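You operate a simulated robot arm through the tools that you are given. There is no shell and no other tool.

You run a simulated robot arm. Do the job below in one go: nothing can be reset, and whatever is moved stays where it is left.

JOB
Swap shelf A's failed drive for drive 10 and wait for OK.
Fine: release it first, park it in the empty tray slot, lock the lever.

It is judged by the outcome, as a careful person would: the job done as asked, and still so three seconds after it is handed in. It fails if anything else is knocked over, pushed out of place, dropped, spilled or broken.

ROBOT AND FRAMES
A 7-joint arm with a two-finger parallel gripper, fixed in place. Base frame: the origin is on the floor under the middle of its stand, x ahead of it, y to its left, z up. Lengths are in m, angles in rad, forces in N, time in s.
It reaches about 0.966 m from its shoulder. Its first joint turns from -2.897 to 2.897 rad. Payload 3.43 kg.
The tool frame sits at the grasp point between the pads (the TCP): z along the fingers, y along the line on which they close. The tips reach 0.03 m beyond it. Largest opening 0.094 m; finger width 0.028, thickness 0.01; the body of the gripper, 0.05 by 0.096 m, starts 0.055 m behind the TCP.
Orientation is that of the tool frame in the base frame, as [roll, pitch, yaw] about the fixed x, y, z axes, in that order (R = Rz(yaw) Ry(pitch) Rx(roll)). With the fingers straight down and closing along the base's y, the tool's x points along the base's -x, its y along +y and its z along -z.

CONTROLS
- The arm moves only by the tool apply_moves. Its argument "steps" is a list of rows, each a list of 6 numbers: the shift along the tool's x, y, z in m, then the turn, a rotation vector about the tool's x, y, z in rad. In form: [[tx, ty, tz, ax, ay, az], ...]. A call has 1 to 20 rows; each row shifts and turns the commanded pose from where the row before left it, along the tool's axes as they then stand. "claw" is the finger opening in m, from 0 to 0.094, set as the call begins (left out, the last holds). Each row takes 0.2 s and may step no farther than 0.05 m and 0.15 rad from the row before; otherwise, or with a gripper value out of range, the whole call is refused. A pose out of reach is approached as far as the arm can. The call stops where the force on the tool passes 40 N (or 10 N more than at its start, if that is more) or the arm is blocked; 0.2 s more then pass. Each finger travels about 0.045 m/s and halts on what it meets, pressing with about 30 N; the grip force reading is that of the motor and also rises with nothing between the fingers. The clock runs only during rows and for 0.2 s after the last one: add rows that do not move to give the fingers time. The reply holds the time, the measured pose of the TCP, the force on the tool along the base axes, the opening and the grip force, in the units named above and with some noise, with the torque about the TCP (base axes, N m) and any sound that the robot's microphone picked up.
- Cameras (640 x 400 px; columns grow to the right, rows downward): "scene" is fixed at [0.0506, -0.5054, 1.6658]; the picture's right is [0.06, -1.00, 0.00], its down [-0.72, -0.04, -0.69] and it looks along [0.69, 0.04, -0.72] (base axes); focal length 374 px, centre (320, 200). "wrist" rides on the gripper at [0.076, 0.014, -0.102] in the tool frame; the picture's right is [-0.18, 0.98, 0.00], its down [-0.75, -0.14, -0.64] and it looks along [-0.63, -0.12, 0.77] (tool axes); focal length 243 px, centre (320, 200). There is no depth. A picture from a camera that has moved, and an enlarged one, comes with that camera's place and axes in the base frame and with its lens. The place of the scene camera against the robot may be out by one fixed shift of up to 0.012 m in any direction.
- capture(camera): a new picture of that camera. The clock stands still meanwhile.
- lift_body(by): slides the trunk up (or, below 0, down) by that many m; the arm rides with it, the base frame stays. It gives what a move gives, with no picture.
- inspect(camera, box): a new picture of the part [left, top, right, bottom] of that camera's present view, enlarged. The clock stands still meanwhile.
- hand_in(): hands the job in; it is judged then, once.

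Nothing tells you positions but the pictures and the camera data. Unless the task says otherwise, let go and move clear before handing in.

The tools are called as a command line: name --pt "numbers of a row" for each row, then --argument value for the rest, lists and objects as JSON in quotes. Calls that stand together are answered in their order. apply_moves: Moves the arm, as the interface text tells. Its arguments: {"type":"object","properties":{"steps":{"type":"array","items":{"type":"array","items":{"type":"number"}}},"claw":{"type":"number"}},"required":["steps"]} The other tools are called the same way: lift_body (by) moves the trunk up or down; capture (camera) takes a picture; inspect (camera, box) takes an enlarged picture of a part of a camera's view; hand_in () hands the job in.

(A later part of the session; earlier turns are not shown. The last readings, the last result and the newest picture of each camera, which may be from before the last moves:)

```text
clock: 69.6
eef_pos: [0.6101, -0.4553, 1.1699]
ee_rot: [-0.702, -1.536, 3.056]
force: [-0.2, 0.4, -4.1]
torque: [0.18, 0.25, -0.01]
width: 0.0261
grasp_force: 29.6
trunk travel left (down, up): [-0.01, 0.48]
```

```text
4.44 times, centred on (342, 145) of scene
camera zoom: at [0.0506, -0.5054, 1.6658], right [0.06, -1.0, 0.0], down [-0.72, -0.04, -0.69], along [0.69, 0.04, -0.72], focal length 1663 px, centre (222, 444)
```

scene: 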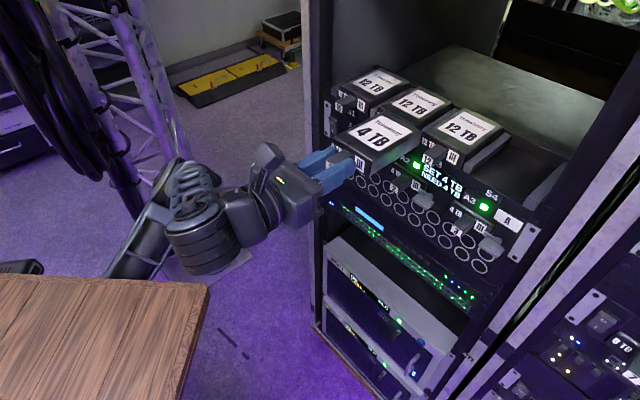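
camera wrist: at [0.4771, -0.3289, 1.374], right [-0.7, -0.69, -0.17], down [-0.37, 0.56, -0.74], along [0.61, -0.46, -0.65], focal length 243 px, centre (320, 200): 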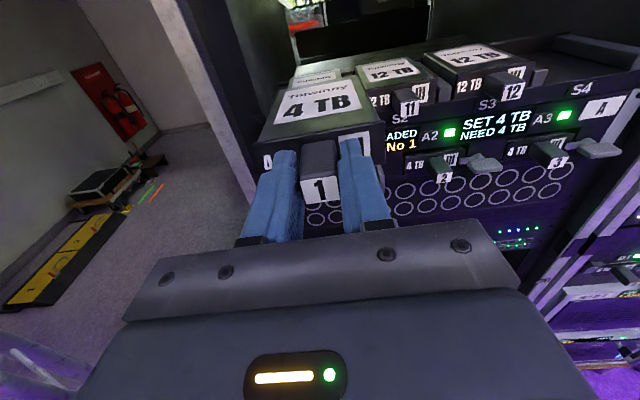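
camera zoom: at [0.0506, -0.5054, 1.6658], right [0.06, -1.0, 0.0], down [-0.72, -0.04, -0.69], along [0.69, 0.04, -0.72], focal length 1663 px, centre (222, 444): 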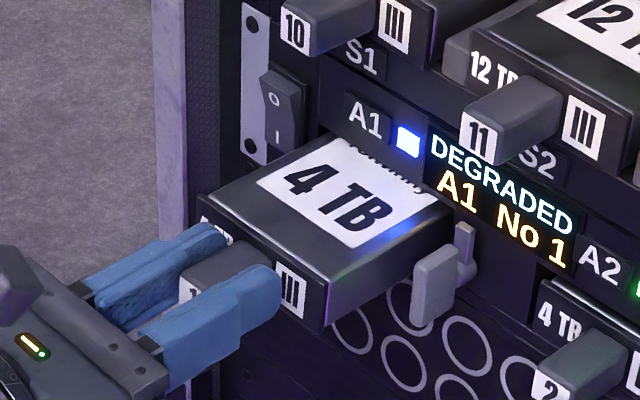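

It entered cleanly with no contact force. I'll go another 45 mm in, then lower it onto the bay floor and release.

apply_moves --pt "0 0 0.015 0 0 0" --pt "0 0 0.015 0 0 0" --pt "0 0 0.015 0 0 0" --pt "-0.004 0 0 0 0 0" --pt "0 0 0 0 0 0"

```text
clock: 70.8
eef_pos: [0.6412, -0.4893, 1.1649]
ee_rot: [-0.7, -1.536, 3.054]
force: [0.7, 0.3, -3.1]
torque: [0.22, 0.22, -0.01]
width: 0.0261
grasp_force: 29.8
trunk travel left (down, up): [-0.01, 0.48]
```

apply_moves --pt "-0.002 -0.002 0 0 0 0" --pt "-0.002 0 0 0 0 0" --pt "0 0 0 0 0 0"

inspect --camera "scene" --box '[270, 100, 414, 190]'

```text
clock: 71.6
eef_pos: [0.6432, -0.4868, 1.1615]
ee_rot: [-0.664, -1.535, 3.019]
force: [1.2, -1.1, 4.3]
torque: [-0.6, -0.65, 0.01]
width: 0.0258
grasp_force: 30.0
trunk travel left (down, up): [-0.01, 0.48]
```

```text
4.44 times, centred on (342, 145) of scene
camera zoom: at [0.0506, -0.5054, 1.6658], right [0.06, -1.0, 0.0], down [-0.72, -0.04, -0.69], along [0.69, 0.04, -0.72], focal length 1663 px, centre (222, 444)
```

zoom: 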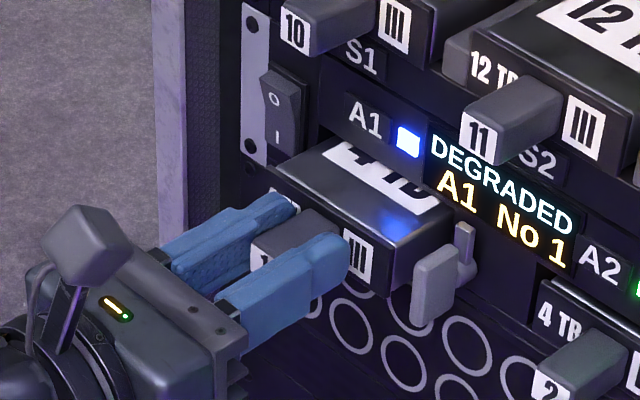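

The drive rests on the bay floor with about 70 mm inside. I'll release and back off straight.

apply_moves --claw 0.05 --pt "0 0 0 0 0 0" --pt "0 0 0 0 0 0" --pt "0 0 0 0 0 0" --pt "0 0 -0.02 0 0 0" --pt "0 0 -0.03 0 0 0" --pt "0 0 -0.04 0 0 0" --pt "0 0 -0.04 0 0 0" --pt "0 0 0 0 0 0"

capture --camera "wrist"

inspect --camera "scene" --box '[270, 100, 414, 190]'

```text
clock: 73.4
eef_pos: [0.5519, -0.3956, 1.1587]
ee_rot: [-0.697, -1.538, 3.051]
force: [-0.2, -0.4, -0.1]
torque: [0.02, 0.0, -0.02]
width: 0.05
grasp_force: 0.2
trunk travel left (down, up): [-0.01, 0.48]
```

```text
taken
camera wrist: at [0.4673, -0.3323, 1.2322], right [-0.69, -0.69, -0.21], down [-0.33, 0.55, -0.77], along [0.65, -0.46, -0.61], focal length 243 px, centre (320, 200)
```

wrist: 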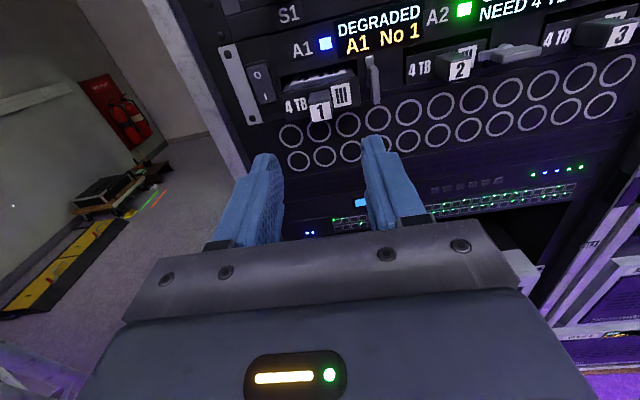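

```text
4.44 times, centred on (342, 145) of scene
camera zoom: at [0.0506, -0.5054, 1.6658], right [0.06, -1.0, 0.0], down [-0.72, -0.04, -0.69], along [0.69, 0.04, -0.72], focal length 1663 px, centre (222, 444)
```

zoom: 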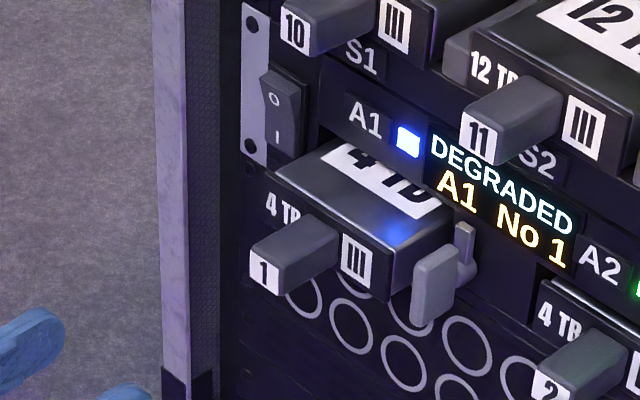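

Drive 1 sits stable, half in the bay. Now I'll roll the gripper 180° to camera-down and check it can reach S4 in that posture before picking the drive up again.

apply_moves --pt "0 0 -0.01 0 0 0.145" --pt "0 0 0 0 0 0.145" --pt "0 0 0 0 0 0.145" --pt "0 0 0 0 0 0.145" --pt "0 0 0 0 0 0.145" --pt "0 0 0 0 0 0.145" --pt "0 0 0 0 0 0.145" --pt "0 0 0 0 0 0.145" --pt "0 0 0 0 0 0.145" --pt "0 0 0 0 0 0.145" --pt "0 0 0 0 0 0.145" --pt "0 0 0 0 0 0.145" --pt "0 0 0 0 0 0.145" --pt "0 0 0 0 0 0.145" --pt "0 0 0 0 0 0.145" --pt "0 0 0 0 0 0.145" --pt "0 0 0 0 0 0.145" --pt "0 0 0 0 0 0.145" --pt "0 0 0 0 0 0.145" --pt "0 0 0 0 0 0"

apply_moves --pt "0 0 0 0 0 0.145" --pt "0 0 0 0 0 0.145" --pt "0 0 0 0 0 0.1" --pt "0 0 0 0 0 0" --pt "0 0 0 0 0 0"

```text
clock: 77.6
eef_pos: [0.5563, -0.3853, 1.1502]
ee_rot: [-1.567, 1.17, -2.356]
force: [0.4, 0.3, -0.6]
torque: [-0.02, 0.01, -0.02]
width: 0.05
grasp_force: 0.0
trunk travel left (down, up): [-0.01, 0.48]
```

```text
clock: 78.8
eef_pos: [0.5568, -0.3857, 1.1513]
ee_rot: [-1.52, 1.558, -2.307]
force: [-0.2, 0.1, -0.2]
torque: [-0.02, -0.03, -0.03]
width: 0.05
grasp_force: 0.0
trunk travel left (down, up): [-0.01, 0.48]
```

Now I'll test-move (empty) to in front of S4 at z≈1.29.

apply_moves --pt "-0.03 -0.03 0 0 0 0" --pt "-0.03 -0.035 0 0 0 0" --pt "-0.03 -0.035 0 0 0 0" --pt "-0.025 -0.035 0 0 0 0" --pt "-0.02 -0.035 0 0 0 0" --pt "0 -0.035 0 0 0 0" --pt "0 -0.035 0 0 0 0" --pt "0 -0.035 0 0 0 0" --pt "0 -0.031 0 0 0 0" --pt "0 0 0 0 0 0" --pt "0 0 0 0 0 0"

capture --camera "scene"

capture --camera "wrist"

```text
clock: 81.4
eef_pos: [0.3491, -0.622, 1.2548]
ee_rot: [2.246, 1.524, 1.484]
force: [0.2, 0.4, -0.5]
torque: [0.01, 0.0, 0.02]
width: 0.05
grasp_force: 0.1
trunk travel left (down, up): [-0.01, 0.48]
stopped in row 11: the arm was blocked; the commanded pose is now the measured one
```

```text
taken
```

scene: 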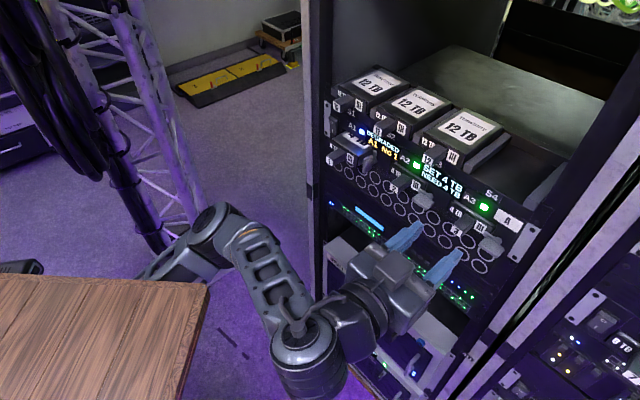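

```text
taken
camera wrist: at [0.2855, -0.5365, 1.1834], right [0.68, 0.7, 0.22], down [-0.56, 0.31, 0.77], along [0.47, -0.64, 0.6], focal length 243 px, centre (320, 200)
```

wrist: 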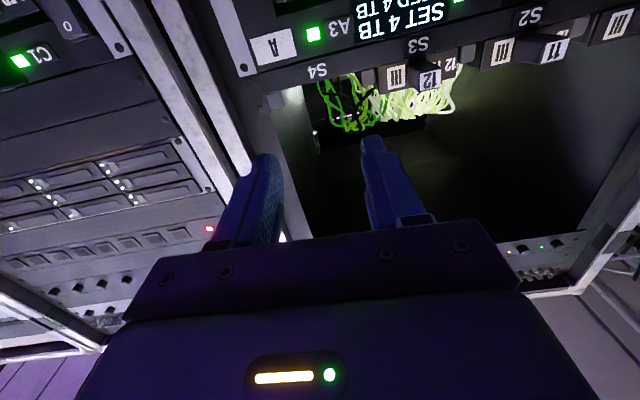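

In the empty test, the arm stalls about 30 mm low in front of S4. From the pictures, the shoulder is now too low for that far slot. I'll raise the trunk 0.2 m and come back down with the tool to get a better arm posture.

lift_body --by 0.2

apply_moves --pt "0.03 0 0 0 0 0" --pt "0.04 0 0 0 0 0" --pt "0.04 0 0 0 0 0" --pt "0.04 0 0 0 0 0" --pt "0 0 0 0 0 0" --pt "0 0 0 0 0 0"

capture --camera "scene"

```text
clock: 83.6
eef_pos: [0.3491, -0.6214, 1.4565]
ee_rot: [2.237, 1.525, 1.476]
force: [-0.2, 0.3, 0.1]
torque: [-0.02, 0.01, 0.04]
width: 0.0501
grasp_force: 0.2
trunk travel left (down, up): [-0.21, 0.28]
```

```text
clock: 85.0
eef_pos: [0.3576, -0.6186, 1.2856]
ee_rot: [2.677, 1.492, 1.915]
force: [0.6, -0.6, -0.2]
torque: [-0.02, 0.0, 0.03]
width: 0.05
grasp_force: 0.0
trunk travel left (down, up): [-0.21, 0.28]
```

```text
taken
```

scene: 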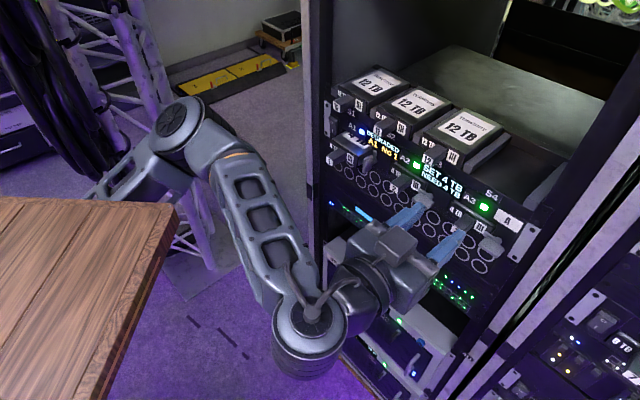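

No blocking now. I'll level the gripper here and advance a bit to confirm the S4 posture works.

apply_moves --pt "0 0 0 0.0125 -0.035 -0.0175" --pt "0 0 0 0.0125 -0.035 -0.0175" --pt "0 0 0.02 0 0 0" --pt "0 0 0.02 0 0 0" --pt "0 0 0 0 0 0" --pt "0 0 0 0 0 0"

capture --camera "wrist"

```text
clock: 86.6
eef_pos: [0.384, -0.6497, 1.2809]
ee_rot: [2.954, 1.561, 2.165]
force: [-0.1, 0.5, 0.6]
torque: [-0.01, -0.03, -0.04]
width: 0.0499
grasp_force: 0.1
trunk travel left (down, up): [-0.21, 0.28]
stopped in row 6: the arm was blocked; the commanded pose is now the measured one
```

```text
taken
camera wrist: at [0.3227, -0.5657, 1.2057], right [0.7, 0.69, 0.19], down [-0.55, 0.35, 0.76], along [0.46, -0.63, 0.62], focal length 243 px, centre (320, 200)
```

wrist: 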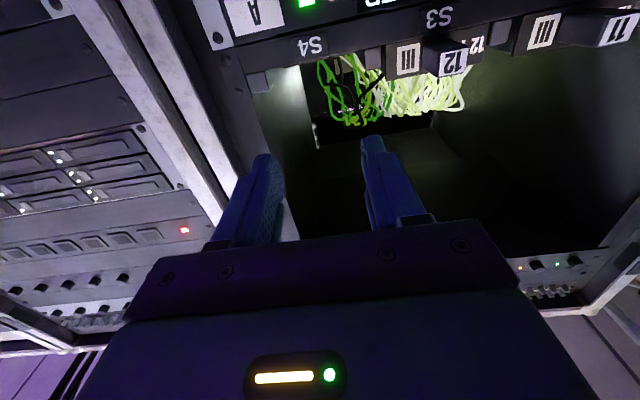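

The pose itself is good despite the "blocked" flag. I'll try going forward to the actual S4 park depth, still empty, above the slot.

apply_moves --pt "0 0 0.025 0 0 0" --pt "0 0 0.025 0 0 0" --pt "0 0 0.025 0 0 0" --pt "0 0 0.02 0 0 0" --pt "0 0 0 0 0 0" --pt "0 0 0 0 0 0"

capture --camera "scene"

inspect --camera "scene" --box '[400, 120, 592, 240]'

```text
clock: 88.2
eef_pos: [0.4591, -0.722, 1.2524]
ee_rot: [3.13, 1.517, 2.342]
force: [-0.1, -0.2, 0.2]
torque: [-0.01, 0.02, 0.0]
width: 0.0496
grasp_force: 0.1
trunk travel left (down, up): [-0.21, 0.28]
stopped in row 6: the arm was blocked; the commanded pose is now the measured one
```

```text
taken
```

scene: 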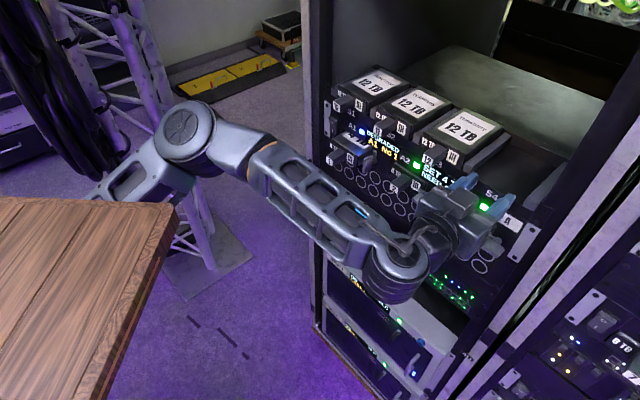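

```text
3.33 times, centred on (496, 180) of scene
camera zoom: at [0.0506, -0.5054, 1.6658], right [0.06, -1.0, 0.0], down [-0.72, -0.04, -0.69], along [0.69, 0.04, -0.72], focal length 1248 px, centre (-267, 267)
```

zoom: 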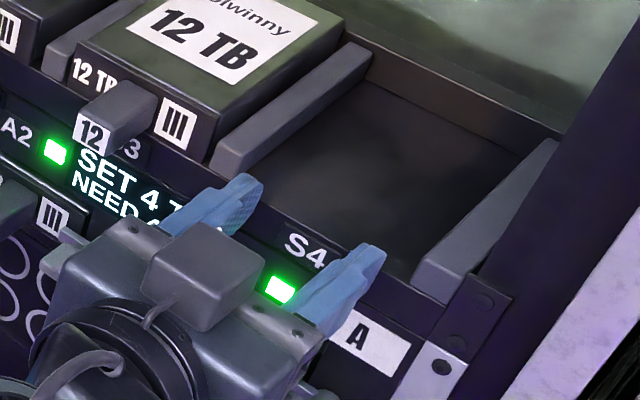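

Reaching S4 with a level hand runs the wrist into a limit: the hand sagged about 30 mm and pitched down. The handle can be gripped with the hand pitched about 30° down just as well, which relaxes the wrist. I'll retreat, return to bay A1 and re-grip drive 1 that way, camera-up.

apply_moves --pt "-0.005 0 -0.03 0 0 0" --pt "-0.01 0 -0.04 0 0 0" --pt "-0.01 0 -0.04 0 0 0" --pt "0 0.03 -0.03 0 0 0" --pt "0 0.04 0 0 0 0" --pt "0 0.04 0 0 0 0" --pt "0 0.04 0 0 0 0" --pt "0 0.04 0 0 0 0" --pt "0 0 0 0 0 0"

lift_body --by -0.15

capture --camera "scene"

```text
clock: 90.2
eef_pos: [0.5087, -0.4938, 1.2692]
ee_rot: [-2.958, 1.475, 2.546]
force: [1.3, -0.9, 0.1]
torque: [-0.02, 0.02, -0.01]
width: 0.0499
grasp_force: 0.0
trunk travel left (down, up): [-0.21, 0.28]
```

```text
clock: 91.9
eef_pos: [0.5109, -0.4924, 1.1208]
ee_rot: [-2.894, 1.476, 2.615]
force: [0.7, -1.1, 0.5]
torque: [-0.01, -0.02, 0.01]
width: 0.0502
grasp_force: 0.0
trunk travel left (down, up): [-0.06, 0.43]
```

```text
taken
```

scene: 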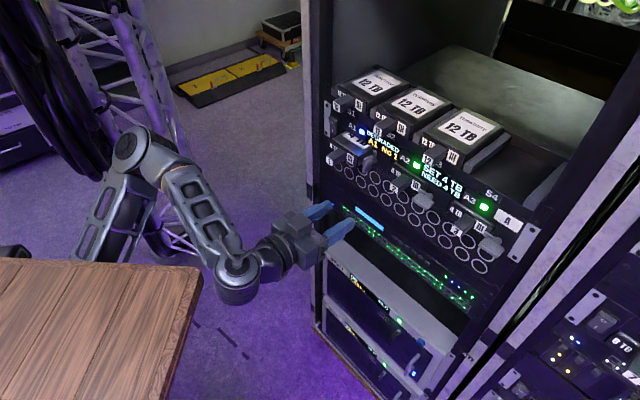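

apply_moves --pt "0 0 -0.02 0 0 -0.147" --pt "0 0 -0.02 0 0 -0.147" --pt "0 0 0 0 0 -0.147" --pt "0 0 0 0 0 -0.147" --pt "0 0 0 0 0 -0.147" --pt "0 0 0 0 0 -0.147" --pt "0 0 0 0 0 -0.147" --pt "0 0 0 0 0 -0.147" --pt "0 0 0 0 0 -0.147" --pt "0 0 0 0 0 -0.147" --pt "0 0 0 0 0 -0.147" --pt "0 0 0 0 0 -0.147" --pt "0 0 0 0 0 -0.147" --pt "0 0 0 0 0 -0.147" --pt "0 0 0 0 0 -0.147" --pt "0 0 0 0 0 -0.147" --pt "0 0 0 0 0 -0.147" --pt "0 0 0 0 0 -0.147" --pt "0 0 0 0 0 -0.147" --pt "0 0 0 0 0 0"

apply_moves --pt "0 0 0 0 0 -0.147" --pt "0 0 0 0 0 -0.147" --pt "0 0 0 0 -0.12 0" --pt "0 0 0 0 -0.12 0" --pt "0 0 0 0 -0.12 0" --pt "0.02 0 0 0 -0.06 0" --pt "0.03 -0.03 0 0 0 0" --pt "0.02 -0.03 0 0 0 0" --pt "0 -0.03 0 0 0 0" --pt "0 0 0 0 0 0" --pt "0 0 0 0 0 0"

capture --camera "wrist"

capture --camera "scene"

```text
clock: 96.3
eef_pos: [0.5158, -0.4761, 1.1296]
ee_rot: [-1.879, -1.222, -1.945]
force: [-0.3, -0.9, 0.2]
torque: [0.0, 0.01, 0.02]
width: 0.0502
grasp_force: 0.1
trunk travel left (down, up): [-0.06, 0.43]
stopped in row 20: the arm was blocked; the commanded pose is now the measured one
```

```text
clock: 98.7
eef_pos: [0.597, -0.4253, 1.1952]
ee_rot: [-3.06, -1.047, -0.743]
force: [0.4, 0.0, -0.2]
torque: [0.01, -0.02, 0.02]
width: 0.05
grasp_force: 0.1
trunk travel left (down, up): [-0.06, 0.43]
```

```text
taken
camera wrist: at [0.546, -0.408, 1.312], right [-0.68, -0.71, -0.2], down [-0.63, 0.7, -0.33], along [0.37, -0.1, -0.92], focal length 243 px, centre (320, 200)
```

wrist: 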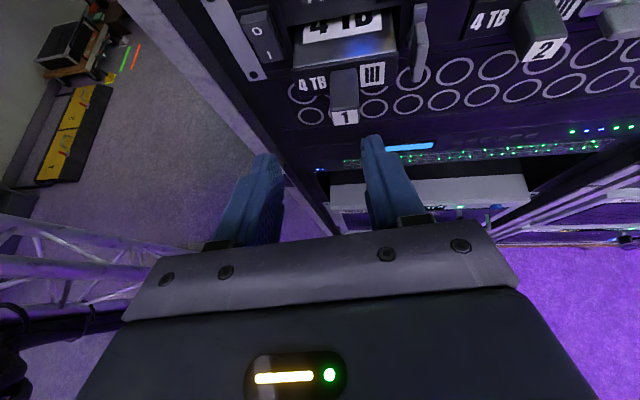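

```text
taken
```

scene: 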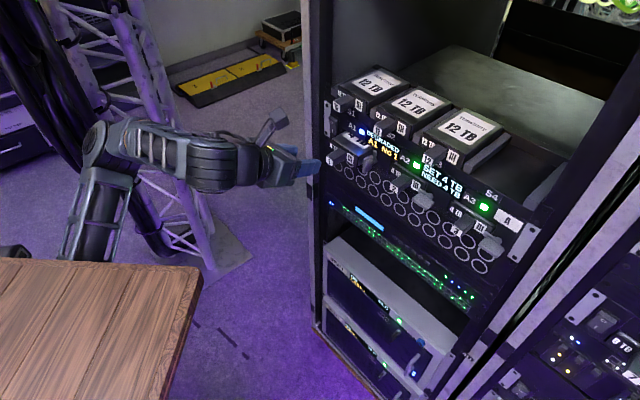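

The hand is pitched 30° down with the camera on top. I'll fix the small yaw error and move to a pre-grasp behind and above handle 1.

apply_moves --pt "0 0 0 -0.118 0.001 0.021" --pt "0.0125 0.012 0.0217 0 0 0" --pt "0 0 0 0 0 0" --pt "0 0 0 0 0 0"

capture --camera "wrist"

inspect --camera "scene" --box '[270, 90, 414, 180]'

```text
clock: 99.7
eef_pos: [0.6063, -0.4543, 1.195]
ee_rot: [3.138, -1.045, -0.785]
force: [-0.6, -0.1, -0.8]
torque: [0.02, 0.0, -0.02]
width: 0.0499
grasp_force: 0.0
trunk travel left (down, up): [-0.06, 0.43]
```

```text
taken
camera wrist: at [0.5617, -0.4269, 1.3123], right [-0.76, -0.63, -0.16], down [-0.56, 0.76, -0.33], along [0.33, -0.16, -0.93], focal length 243 px, centre (320, 200)
```

wrist: 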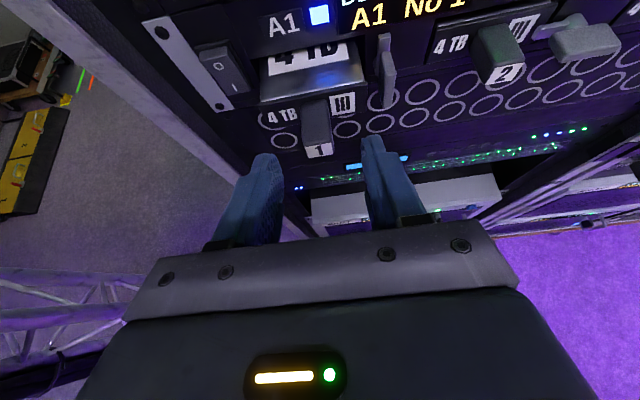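

```text
4.44 times, centred on (342, 135) of scene
camera zoom: at [0.0506, -0.5054, 1.6658], right [0.06, -1.0, 0.0], down [-0.72, -0.04, -0.69], along [0.69, 0.04, -0.72], focal length 1663 px, centre (222, 489)
```

zoom: 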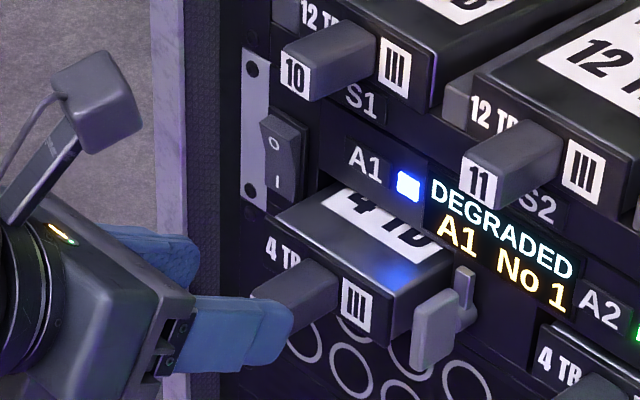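

Lined up. I'll advance along the finger direction onto handle 1 and check before closing.

apply_moves --claw 0.045 --pt "0 -0.002 0.018 0 0 0" --pt "-0.001 0 0.018 0 0 0" --pt "0 0 0.018 0 0 0" --pt "0 0 0 0 0 0" --pt "0 0 0 0 0 0"

inspect --camera "wrist" --box '[220, 60, 420, 185]'

inspect --camera "scene" --box '[300, 100, 396, 160]'

```text
clock: 100.9
eef_pos: [0.6408, -0.4855, 1.1658]
ee_rot: [3.139, -1.044, -0.787]
force: [-0.7, -0.1, 0.4]
torque: [0.0, -0.03, -0.04]
width: 0.0449
grasp_force: 0.0
trunk travel left (down, up): [-0.06, 0.43]
```

```text
3.20 times, centred on (320, 122) of wrist
camera zoom: at [0.5951, -0.4586, 1.2838], right [-0.76, -0.63, -0.16], down [-0.56, 0.76, -0.33], along [0.33, -0.16, -0.93], focal length 776 px, centre (320, 448)
```

zoom: 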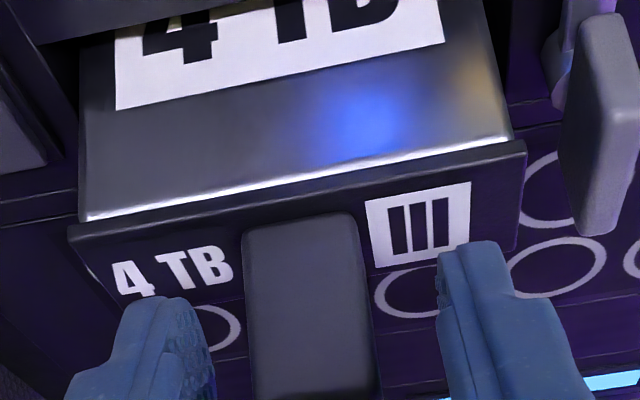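

```text
6.67 times, centred on (348, 130) of scene
camera zoom: at [0.0506, -0.5054, 1.6658], right [0.06, -1.0, 0.0], down [-0.72, -0.04, -0.69], along [0.69, 0.04, -0.72], focal length 2495 px, centre (133, 667)
```

zoom: 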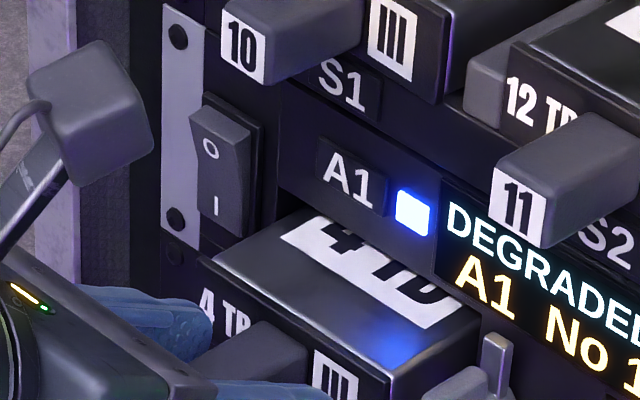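

apply_moves --claw 0.0 --pt "0 0 0.003 0 0 0" --pt "0 0 0 0 0 0" --pt "0 0 0 0 0 0" --pt "0 0 0 0 0 0"

inspect --camera "wrist" --box '[220, 60, 420, 185]'

```text
clock: 101.9
eef_pos: [0.6433, -0.4872, 1.1643]
ee_rot: [3.135, -1.045, -0.777]
force: [3.3, 4.4, 12.1]
torque: [-0.61, -0.57, 0.43]
width: 0.0221
grasp_force: 30.1
trunk travel left (down, up): [-0.06, 0.43]
```

```text
3.20 times, centred on (320, 122) of wrist
camera zoom: at [0.5976, -0.4598, 1.2829], right [-0.76, -0.63, -0.16], down [-0.56, 0.76, -0.33], along [0.33, -0.16, -0.93], focal length 776 px, centre (320, 448)
```

zoom: 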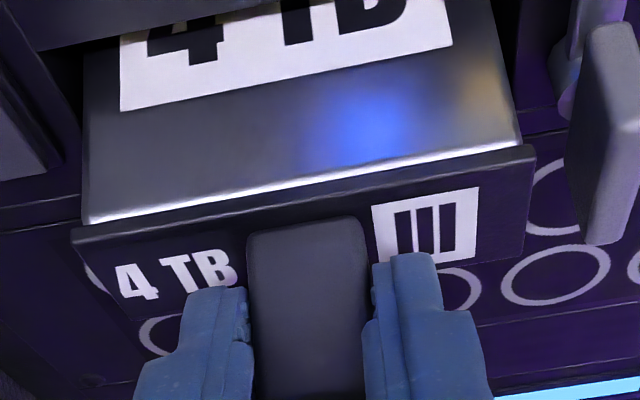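

Gripped. I'll lift slightly off the bay floor and pull straight out along the rack normal.

apply_moves --pt "0.0026 0 -0.0015 0 0 0" --pt "-0.0075 0 -0.013 0 0 0" --pt "-0.01 0 -0.0173 0 0 0" --pt "-0.01 0 -0.0173 0 0 0" --pt "0 0 0 0 0 0"

capture --camera "wrist"

inspect --camera "scene" --box '[240, 80, 432, 200]'

```text
clock: 103.1
eef_pos: [0.6108, -0.4499, 1.1523]
ee_rot: [3.082, -1.009, -0.74]
force: [-5.2, -5.6, -6.8]
torque: [0.49, 0.43, -1.01]
width: 0.0219
grasp_force: 29.5
trunk travel left (down, up): [-0.06, 0.43]
```

```text
taken
camera wrist: at [0.5715, -0.4235, 1.2715], right [-0.77, -0.62, -0.12], down [-0.57, 0.77, -0.3], along [0.28, -0.16, -0.95], focal length 243 px, centre (320, 200)
```

wrist: 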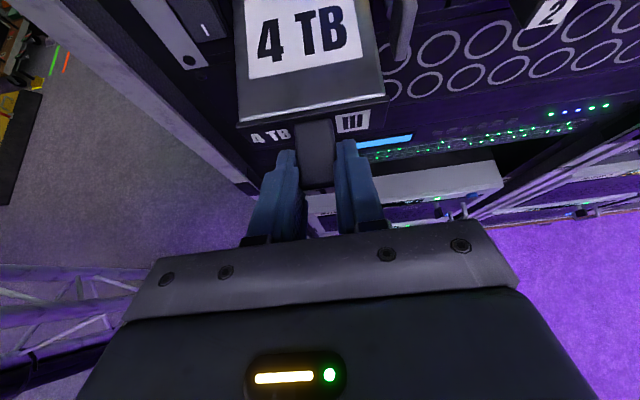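

```text
3.33 times, centred on (336, 140) of scene
camera zoom: at [0.0506, -0.5054, 1.6658], right [0.06, -1.0, 0.0], down [-0.72, -0.04, -0.69], along [0.69, 0.04, -0.72], focal length 1248 px, centre (267, 400)
```

zoom: 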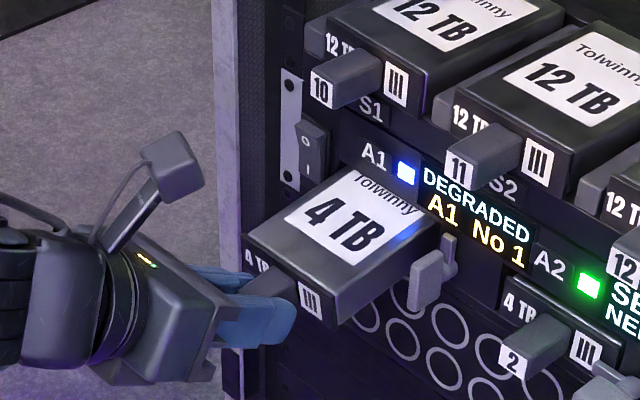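

The arm sagged about 12 mm and yawed slightly while pulling, and the drive's rear is still in the bay. I'll correct the height, lateral offset and yaw before pulling it out fully.

apply_moves --pt "0.0065 0.002 -0.004 0.0105 0.018 -0.0065" --pt "0.0065 0.002 -0.004 0.0105 0.018 -0.0065" --pt "0 0 0 0 0 0"

inspect --camera "scene" --box '[240, 80, 432, 200]'

```text
clock: 103.9
eef_pos: [0.6103, -0.448, 1.1727]
ee_rot: [3.065, -1.054, -0.693]
force: [-7.9, -3.3, -3.2]
torque: [0.23, 0.18, -0.92]
width: 0.023
grasp_force: 30.8
trunk travel left (down, up): [-0.06, 0.43]
```

```text
3.33 times, centred on (336, 140) of scene
camera zoom: at [0.0506, -0.5054, 1.6658], right [0.06, -1.0, 0.0], down [-0.72, -0.04, -0.69], along [0.69, 0.04, -0.72], focal length 1248 px, centre (267, 400)
```

zoom: 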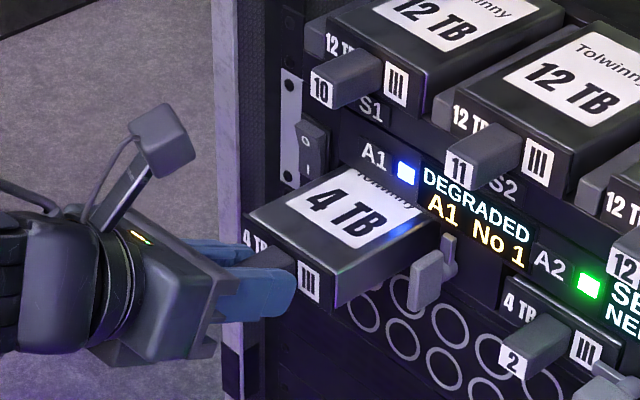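

apply_moves --pt "-0.001 0.004 0 0 0 0.02" --pt "-0.0075 0 -0.013 0 0 0.015" --pt "-0.0075 0 -0.013 0 0 0" --pt "0 0 0 0 0 0"

capture --camera "wrist"

inspect --camera "scene" --box '[240, 80, 432, 200]'

```text
clock: 104.9
eef_pos: [0.5833, -0.4335, 1.1667]
ee_rot: [3.139, -1.047, -0.78]
force: [0.4, 0.3, -3.4]
torque: [0.26, 0.22, -0.01]
width: 0.0217
grasp_force: 30.3
trunk travel left (down, up): [-0.06, 0.43]
```

```text
taken
camera wrist: at [0.539, -0.4074, 1.2848], right [-0.76, -0.63, -0.16], down [-0.56, 0.76, -0.33], along [0.33, -0.16, -0.93], focal length 243 px, centre (320, 200)
```

wrist: 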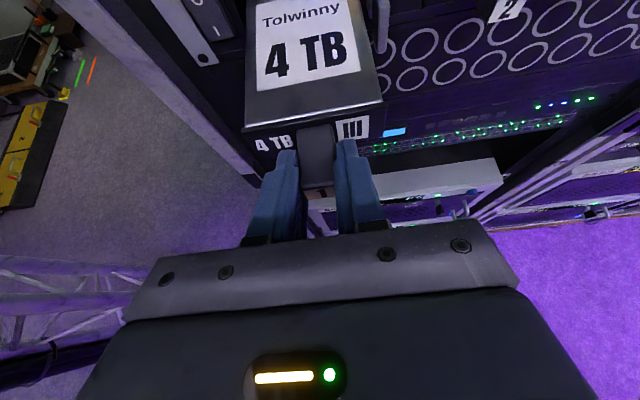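

```text
3.33 times, centred on (336, 140) of scene
camera zoom: at [0.0506, -0.5054, 1.6658], right [0.06, -1.0, 0.0], down [-0.72, -0.04, -0.69], along [0.69, 0.04, -0.72], focal length 1248 px, centre (267, 400)
```

zoom: 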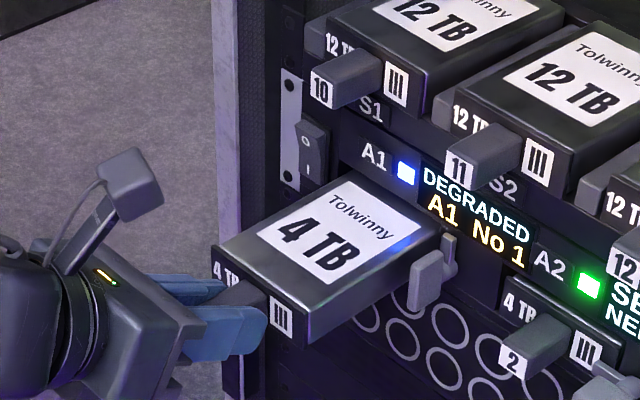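

Drive 1 is free again. I'll check how straight it sits in the grip.

inspect --camera "wrist" --box '[200, 0, 440, 150]'

```text
2.67 times, centred on (320, 75) of wrist
camera zoom: at [0.539, -0.4074, 1.2848], right [-0.76, -0.63, -0.16], down [-0.56, 0.76, -0.33], along [0.33, -0.16, -0.93], focal length 647 px, centre (320, 533)
```

zoom: 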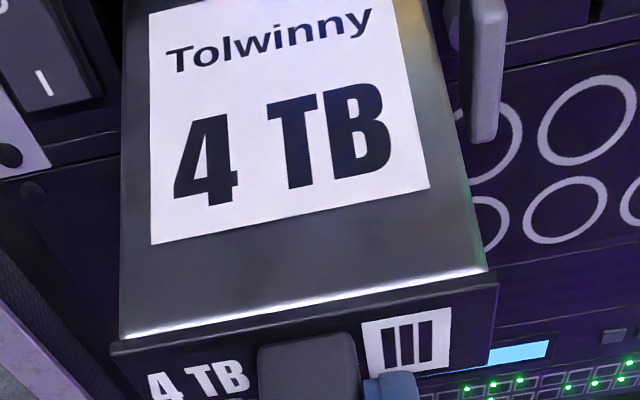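

The drive sits straight laterally but is about 3° rear-high in the grip. I'll level it, back off to s≈0.67 and lift with the trunk, which keeps the arm posture unchanged.

apply_moves --pt "-0.0125 0 -0.0216 0 -0.025 0" --pt "-0.0125 0 -0.0216 0 -0.025 0" --pt "0 0 0 0 0 0"

lift_body --by 0.15

capture --camera "scene"

capture --camera "wrist"

```text
clock: 105.7
eef_pos: [0.548, -0.3992, 1.1687]
ee_rot: [3.139, -0.996, -0.779]
force: [0.7, -0.1, -2.9]
torque: [0.24, 0.23, -0.03]
width: 0.0218
grasp_force: 30.0
trunk travel left (down, up): [-0.06, 0.43]
```

```text
clock: 107.5
eef_pos: [0.5511, -0.3964, 1.3218]
ee_rot: [3.13, -1.001, -0.765]
force: [0.5, 0.6, -2.7]
torque: [0.24, 0.22, 0.01]
width: 0.0219
grasp_force: 29.9
trunk travel left (down, up): [-0.21, 0.28]
```

```text
taken
```

scene: 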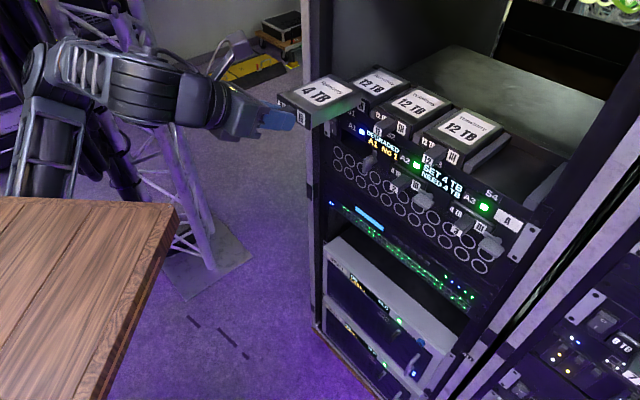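

```text
taken
camera wrist: at [0.5091, -0.3741, 1.4418], right [-0.76, -0.63, -0.15], down [-0.58, 0.76, -0.29], along [0.3, -0.13, -0.95], focal length 243 px, centre (320, 200)
```

wrist: 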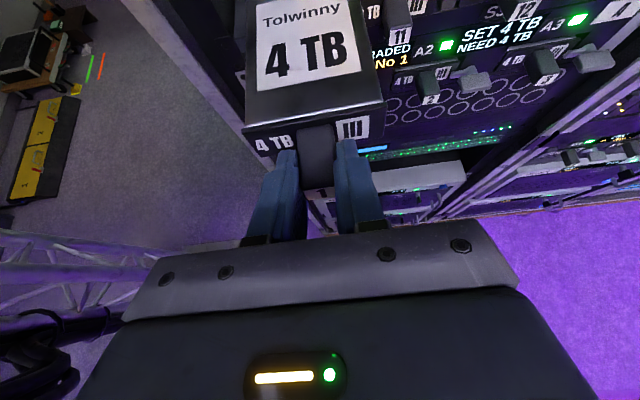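

Lifted cleanly. Now I'll traverse right towards S4 at z≈1.32, above the tray drives.

apply_moves --pt "0.003 0.02 0.002 0 0 0" --pt "0 0.035 0 0 0 0" --pt "0 0.035 0 0 0 0" --pt "0 0.035 0 0 0 0" --pt "0 0 0 0 0 0"

```text
clock: 108.7
eef_pos: [0.4649, -0.4919, 1.3148]
ee_rot: [-3.129, -0.991, -0.784]
force: [0.0, 0.3, -3.3]
torque: [0.22, 0.24, 0.0]
width: 0.022
grasp_force: 29.8
trunk travel left (down, up): [-0.21, 0.28]
```

apply_moves --pt "0.008 0.03 0 0 0 0" --pt "0.004 0.035 0 0 0 0" --pt "0 0.035 0 0 0 0" --pt "0 0.035 0 0 0 0" --pt "0 0.031 0 0 0 0" --pt "0 0 0 0 0 0"

capture --camera "scene"

capture --camera "wrist"

```text
clock: 110.1
eef_pos: [0.3487, -0.6204, 1.3126]
ee_rot: [-3.089, -0.983, -0.82]
force: [0.2, 0.5, -2.9]
torque: [0.23, 0.23, 0.0]
width: 0.0216
grasp_force: 29.8
trunk travel left (down, up): [-0.21, 0.28]
```

```text
taken
```

scene: 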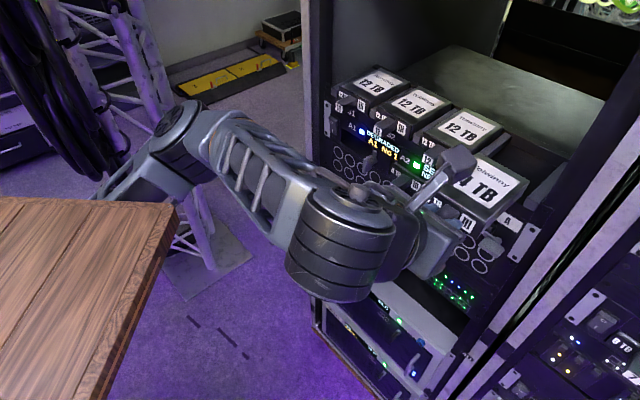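

```text
taken
camera wrist: at [0.3063, -0.603, 1.433], right [-0.76, -0.63, -0.18], down [-0.57, 0.77, -0.27], along [0.31, -0.1, -0.95], focal length 243 px, centre (320, 200)
```

wrist: 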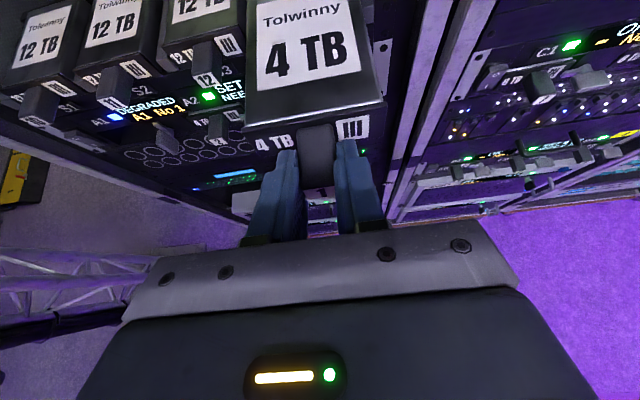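

Reached the front of S4 without blocking. I'll square up the yaw and roll, centre on S4 (l≈0.186) and move forward while still above the dividers.

apply_moves --pt "0 -0.0065 0 -0.0238 0.01 -0.0194" --pt "0.0135 0 0.021 0 0 0" --pt "0.0135 0 0.021 0 0 0" --pt "0.0135 0 0.021 0 0 0" --pt "0 0 0 0 0 0"

inspect --camera "scene" --box '[400, 120, 592, 240]'

capture --camera "wrist"

```text
clock: 111.5
eef_pos: [0.4107, -0.668, 1.3063]
ee_rot: [-3.142, -0.983, -0.786]
force: [0.3, -0.7, -3.0]
torque: [0.24, 0.22, 0.01]
width: 0.0218
grasp_force: 30.0
trunk travel left (down, up): [-0.21, 0.28]
stopped in row 5: the arm was blocked; the commanded pose is now the measured one
```

```text
3.33 times, centred on (496, 180) of scene
camera zoom: at [0.0506, -0.5054, 1.6658], right [0.06, -1.0, 0.0], down [-0.72, -0.04, -0.69], along [0.69, 0.04, -0.72], focal length 1248 px, centre (-267, 267)
```

zoom: 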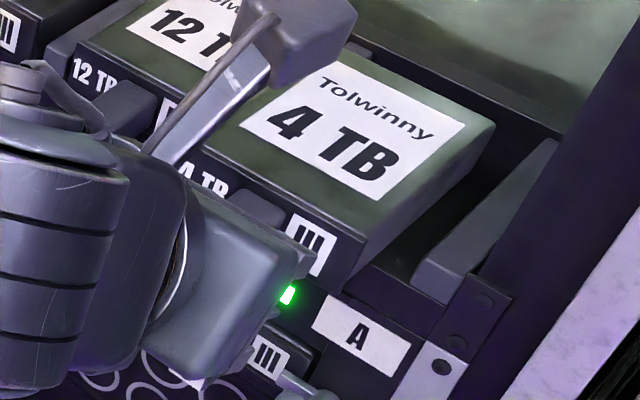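

```text
taken
camera wrist: at [0.3701, -0.6476, 1.4272], right [-0.77, -0.62, -0.15], down [-0.57, 0.77, -0.27], along [0.29, -0.12, -0.95], focal length 243 px, centre (320, 200)
```

wrist: 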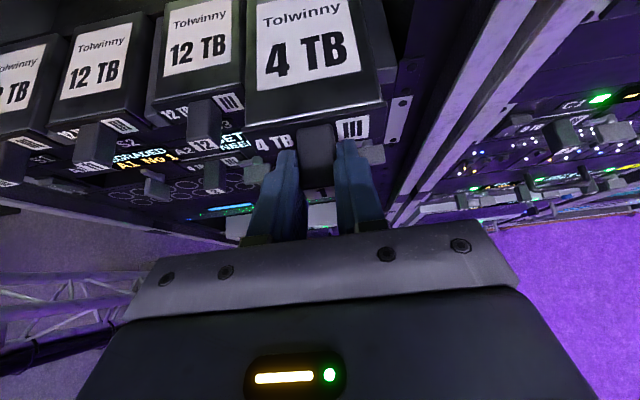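

apply_moves --pt "0.0155 0.002 0.0175 0 0.006 0" --pt "0.0155 0.002 0.0175 0 0.006 0" --pt "0.0125 0 0.019 0 0 0" --pt "0 0 0 0 0 0"

inspect --camera "scene" --box '[400, 100, 592, 220]'

capture --camera "wrist"

```text
clock: 112.5
eef_pos: [0.4552, -0.7209, 1.315]
ee_rot: [-3.139, -1.002, -0.788]
force: [1.1, 0.3, -3.6]
torque: [0.18, 0.22, -0.01]
width: 0.022
grasp_force: 29.9
trunk travel left (down, up): [-0.21, 0.28]
```

```text
3.33 times, centred on (496, 160) of scene
camera zoom: at [0.0506, -0.5054, 1.6658], right [0.06, -1.0, 0.0], down [-0.72, -0.04, -0.69], along [0.69, 0.04, -0.72], focal length 1248 px, centre (-267, 333)
```

zoom: 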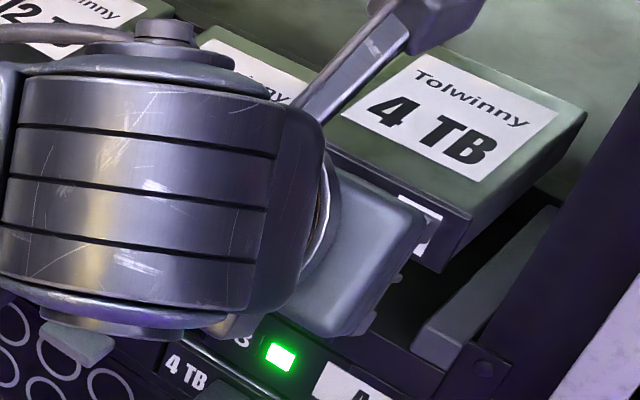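

```text
taken
camera wrist: at [0.4136, -0.698, 1.4356], right [-0.77, -0.62, -0.16], down [-0.57, 0.77, -0.29], along [0.3, -0.13, -0.94], focal length 243 px, centre (320, 200)
```

wrist: 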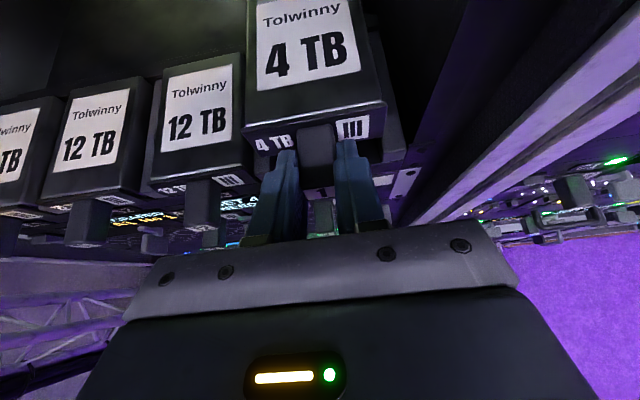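

The drive is now over S4, about 50 mm above its seat. I'll zoom in to check lateral alignment with the dividers before lowering.

inspect --camera "wrist" --box '[130, 0, 450, 200]'

inspect --camera "scene" --box '[480, 100, 600, 175]'

```text
2.00 times, centred on (290, 100) of wrist
camera zoom: at [0.4136, -0.698, 1.4356], right [-0.77, -0.62, -0.16], down [-0.57, 0.77, -0.29], along [0.3, -0.13, -0.94], focal length 485 px, centre (380, 400)
```

zoom: 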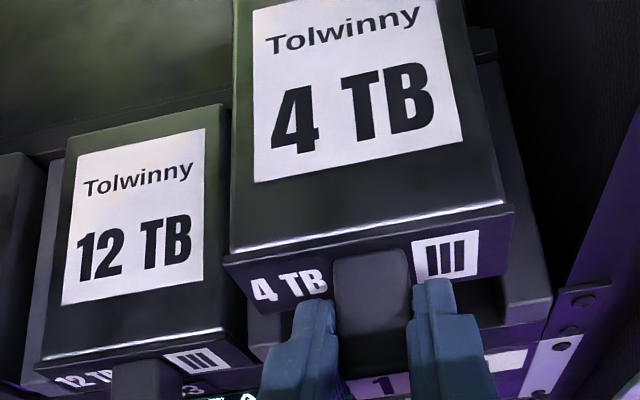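

```text
5.33 times, centred on (540, 138) of scene
camera zoom: at [0.0506, -0.5054, 1.6658], right [0.06, -1.0, 0.0], down [-0.72, -0.04, -0.69], along [0.69, 0.04, -0.72], focal length 1996 px, centre (-853, 533)
```

zoom: 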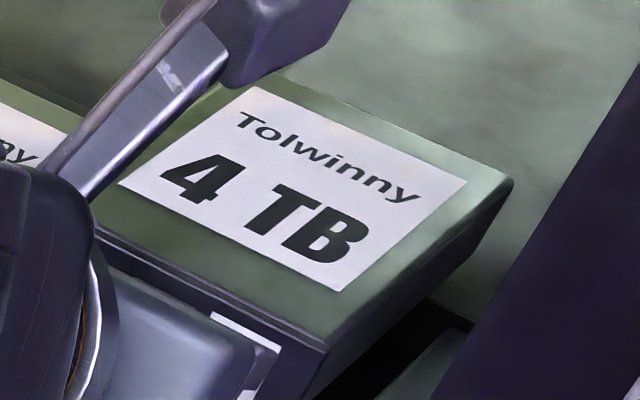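

The drive looks straight and centred on S4: its centre is at l≈0.188, and the slot centre from drive spacing is about 0.188. I'll lower most of the way and recheck.

apply_moves --pt "-0.0101 0 0.0065 0 0 0" --pt "-0.0101 0 0.0065 0 0 0" --pt "0 0 0 0 0 0"

inspect --camera "wrist" --box '[130, 0, 450, 200]'

inspect --camera "scene" --box '[480, 100, 600, 175]'

```text
clock: 113.3
eef_pos: [0.455, -0.7198, 1.2953]
ee_rot: [3.138, -1.007, -0.784]
force: [0.4, -0.1, -3.1]
torque: [0.24, 0.2, 0.0]
width: 0.0218
grasp_force: 30.2
trunk travel left (down, up): [-0.21, 0.28]
```

```text
2.00 times, centred on (290, 100) of wrist
camera zoom: at [0.4133, -0.6969, 1.415], right [-0.77, -0.63, -0.15], down [-0.57, 0.77, -0.29], along [0.3, -0.14, -0.94], focal length 485 px, centre (380, 400)
```

zoom: 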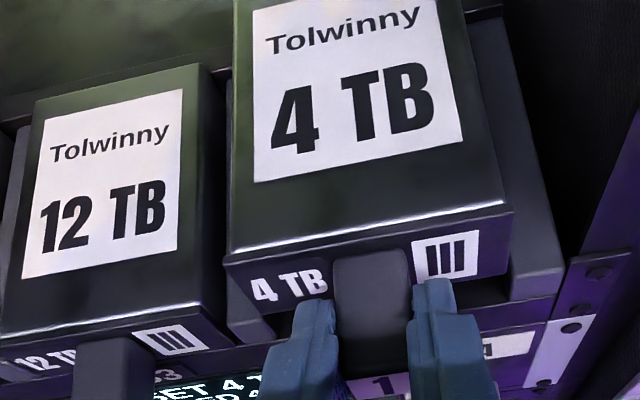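

```text
5.33 times, centred on (540, 138) of scene
camera zoom: at [0.0506, -0.5054, 1.6658], right [0.06, -1.0, 0.0], down [-0.72, -0.04, -0.69], along [0.69, 0.04, -0.72], focal length 1996 px, centre (-853, 533)
```

zoom: 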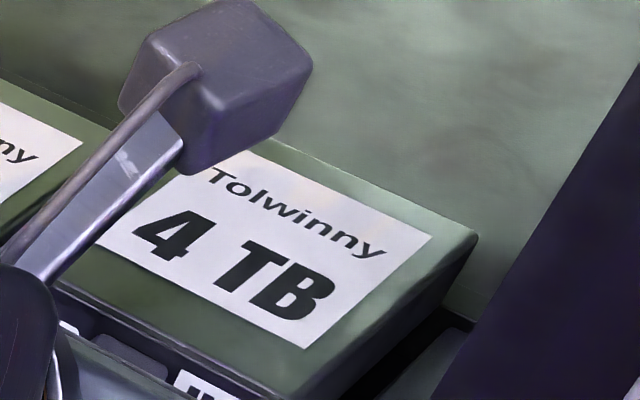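

The slot between the dividers runs from l≈0.144 to 0.233, centred at 0.1885, and the drive is centred within about 1 mm. Lowering to just above the floor.

apply_moves --pt "-0.0095 0.0008 0.006 0 0 0" --pt "-0.0085 0 0.0055 0 0 0" --pt "0 0 0 0 0 0"

inspect --camera "wrist" --box '[130, 0, 450, 200]'

inspect --camera "scene" --box '[460, 100, 600, 188]'

```text
clock: 114.1
eef_pos: [0.4544, -0.7203, 1.273]
ee_rot: [3.138, -1.007, -0.784]
force: [0.6, -0.3, -2.2]
torque: [0.21, 0.21, 0.01]
width: 0.0217
grasp_force: 29.7
trunk travel left (down, up): [-0.21, 0.28]
```

```text
2.00 times, centred on (290, 100) of wrist
camera zoom: at [0.4121, -0.6972, 1.3936], right [-0.76, -0.63, -0.15], down [-0.57, 0.77, -0.29], along [0.3, -0.14, -0.94], focal length 485 px, centre (380, 400)
```

zoom: 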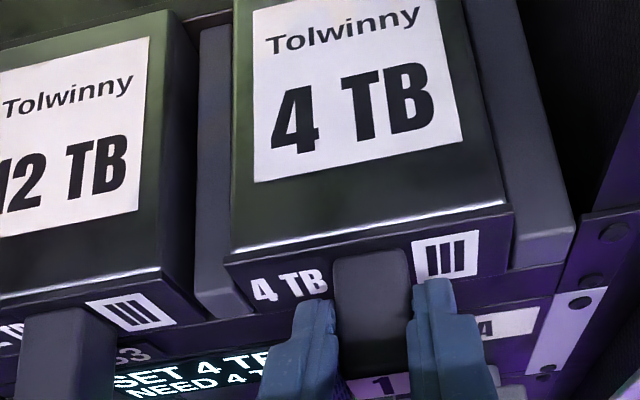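

```text
4.55 times, centred on (530, 144) of scene
camera zoom: at [0.0506, -0.5054, 1.6658], right [0.06, -1.0, 0.0], down [-0.72, -0.04, -0.69], along [0.69, 0.04, -0.72], focal length 1701 px, centre (-634, 454)
```

zoom: 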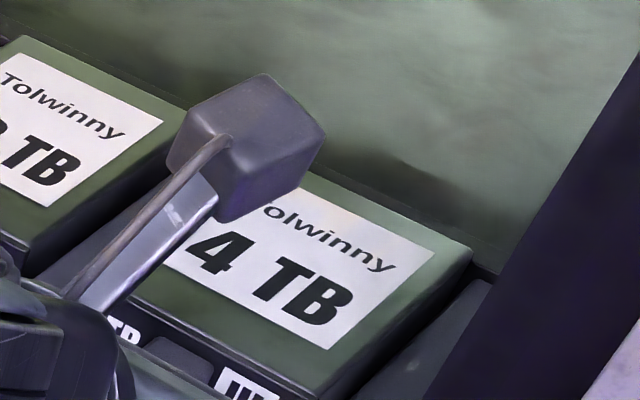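

The drive is nested between the S4 dividers. The last few millimetres down to the floor.

apply_moves --pt "-0.003 0 0.002 0 0 0" --pt "-0.0025 0 0.0016 0 0 0" --pt "0 0 0 0 0 0"

```text
clock: 114.9
eef_pos: [0.4541, -0.7197, 1.2681]
ee_rot: [3.137, -1.006, -0.783]
force: [-3.8, 2.3, 5.5]
torque: [-0.68, -0.69, -0.1]
width: 0.0218
grasp_force: 30.1
trunk travel left (down, up): [-0.21, 0.28]
```

apply_moves --pt "-0.0017 0 0.001 0 0.01 0" --pt "0 0 0 0 0 0"

inspect --camera "wrist" --box '[130, 0, 450, 200]'

```text
clock: 115.5
eef_pos: [0.4539, -0.7201, 1.2671]
ee_rot: [3.137, -1.017, -0.782]
force: [-3.5, 2.7, 14.8]
torque: [-0.25, -0.22, 0.0]
width: 0.0218
grasp_force: 30.2
trunk travel left (down, up): [-0.21, 0.28]
```

```text
2.00 times, centred on (290, 100) of wrist
camera zoom: at [0.4113, -0.696, 1.3861], right [-0.76, -0.63, -0.15], down [-0.57, 0.77, -0.3], along [0.31, -0.15, -0.94], focal length 485 px, centre (380, 400)
```

zoom: 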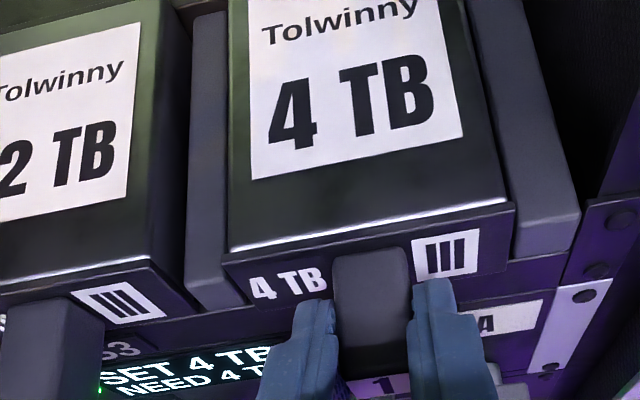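

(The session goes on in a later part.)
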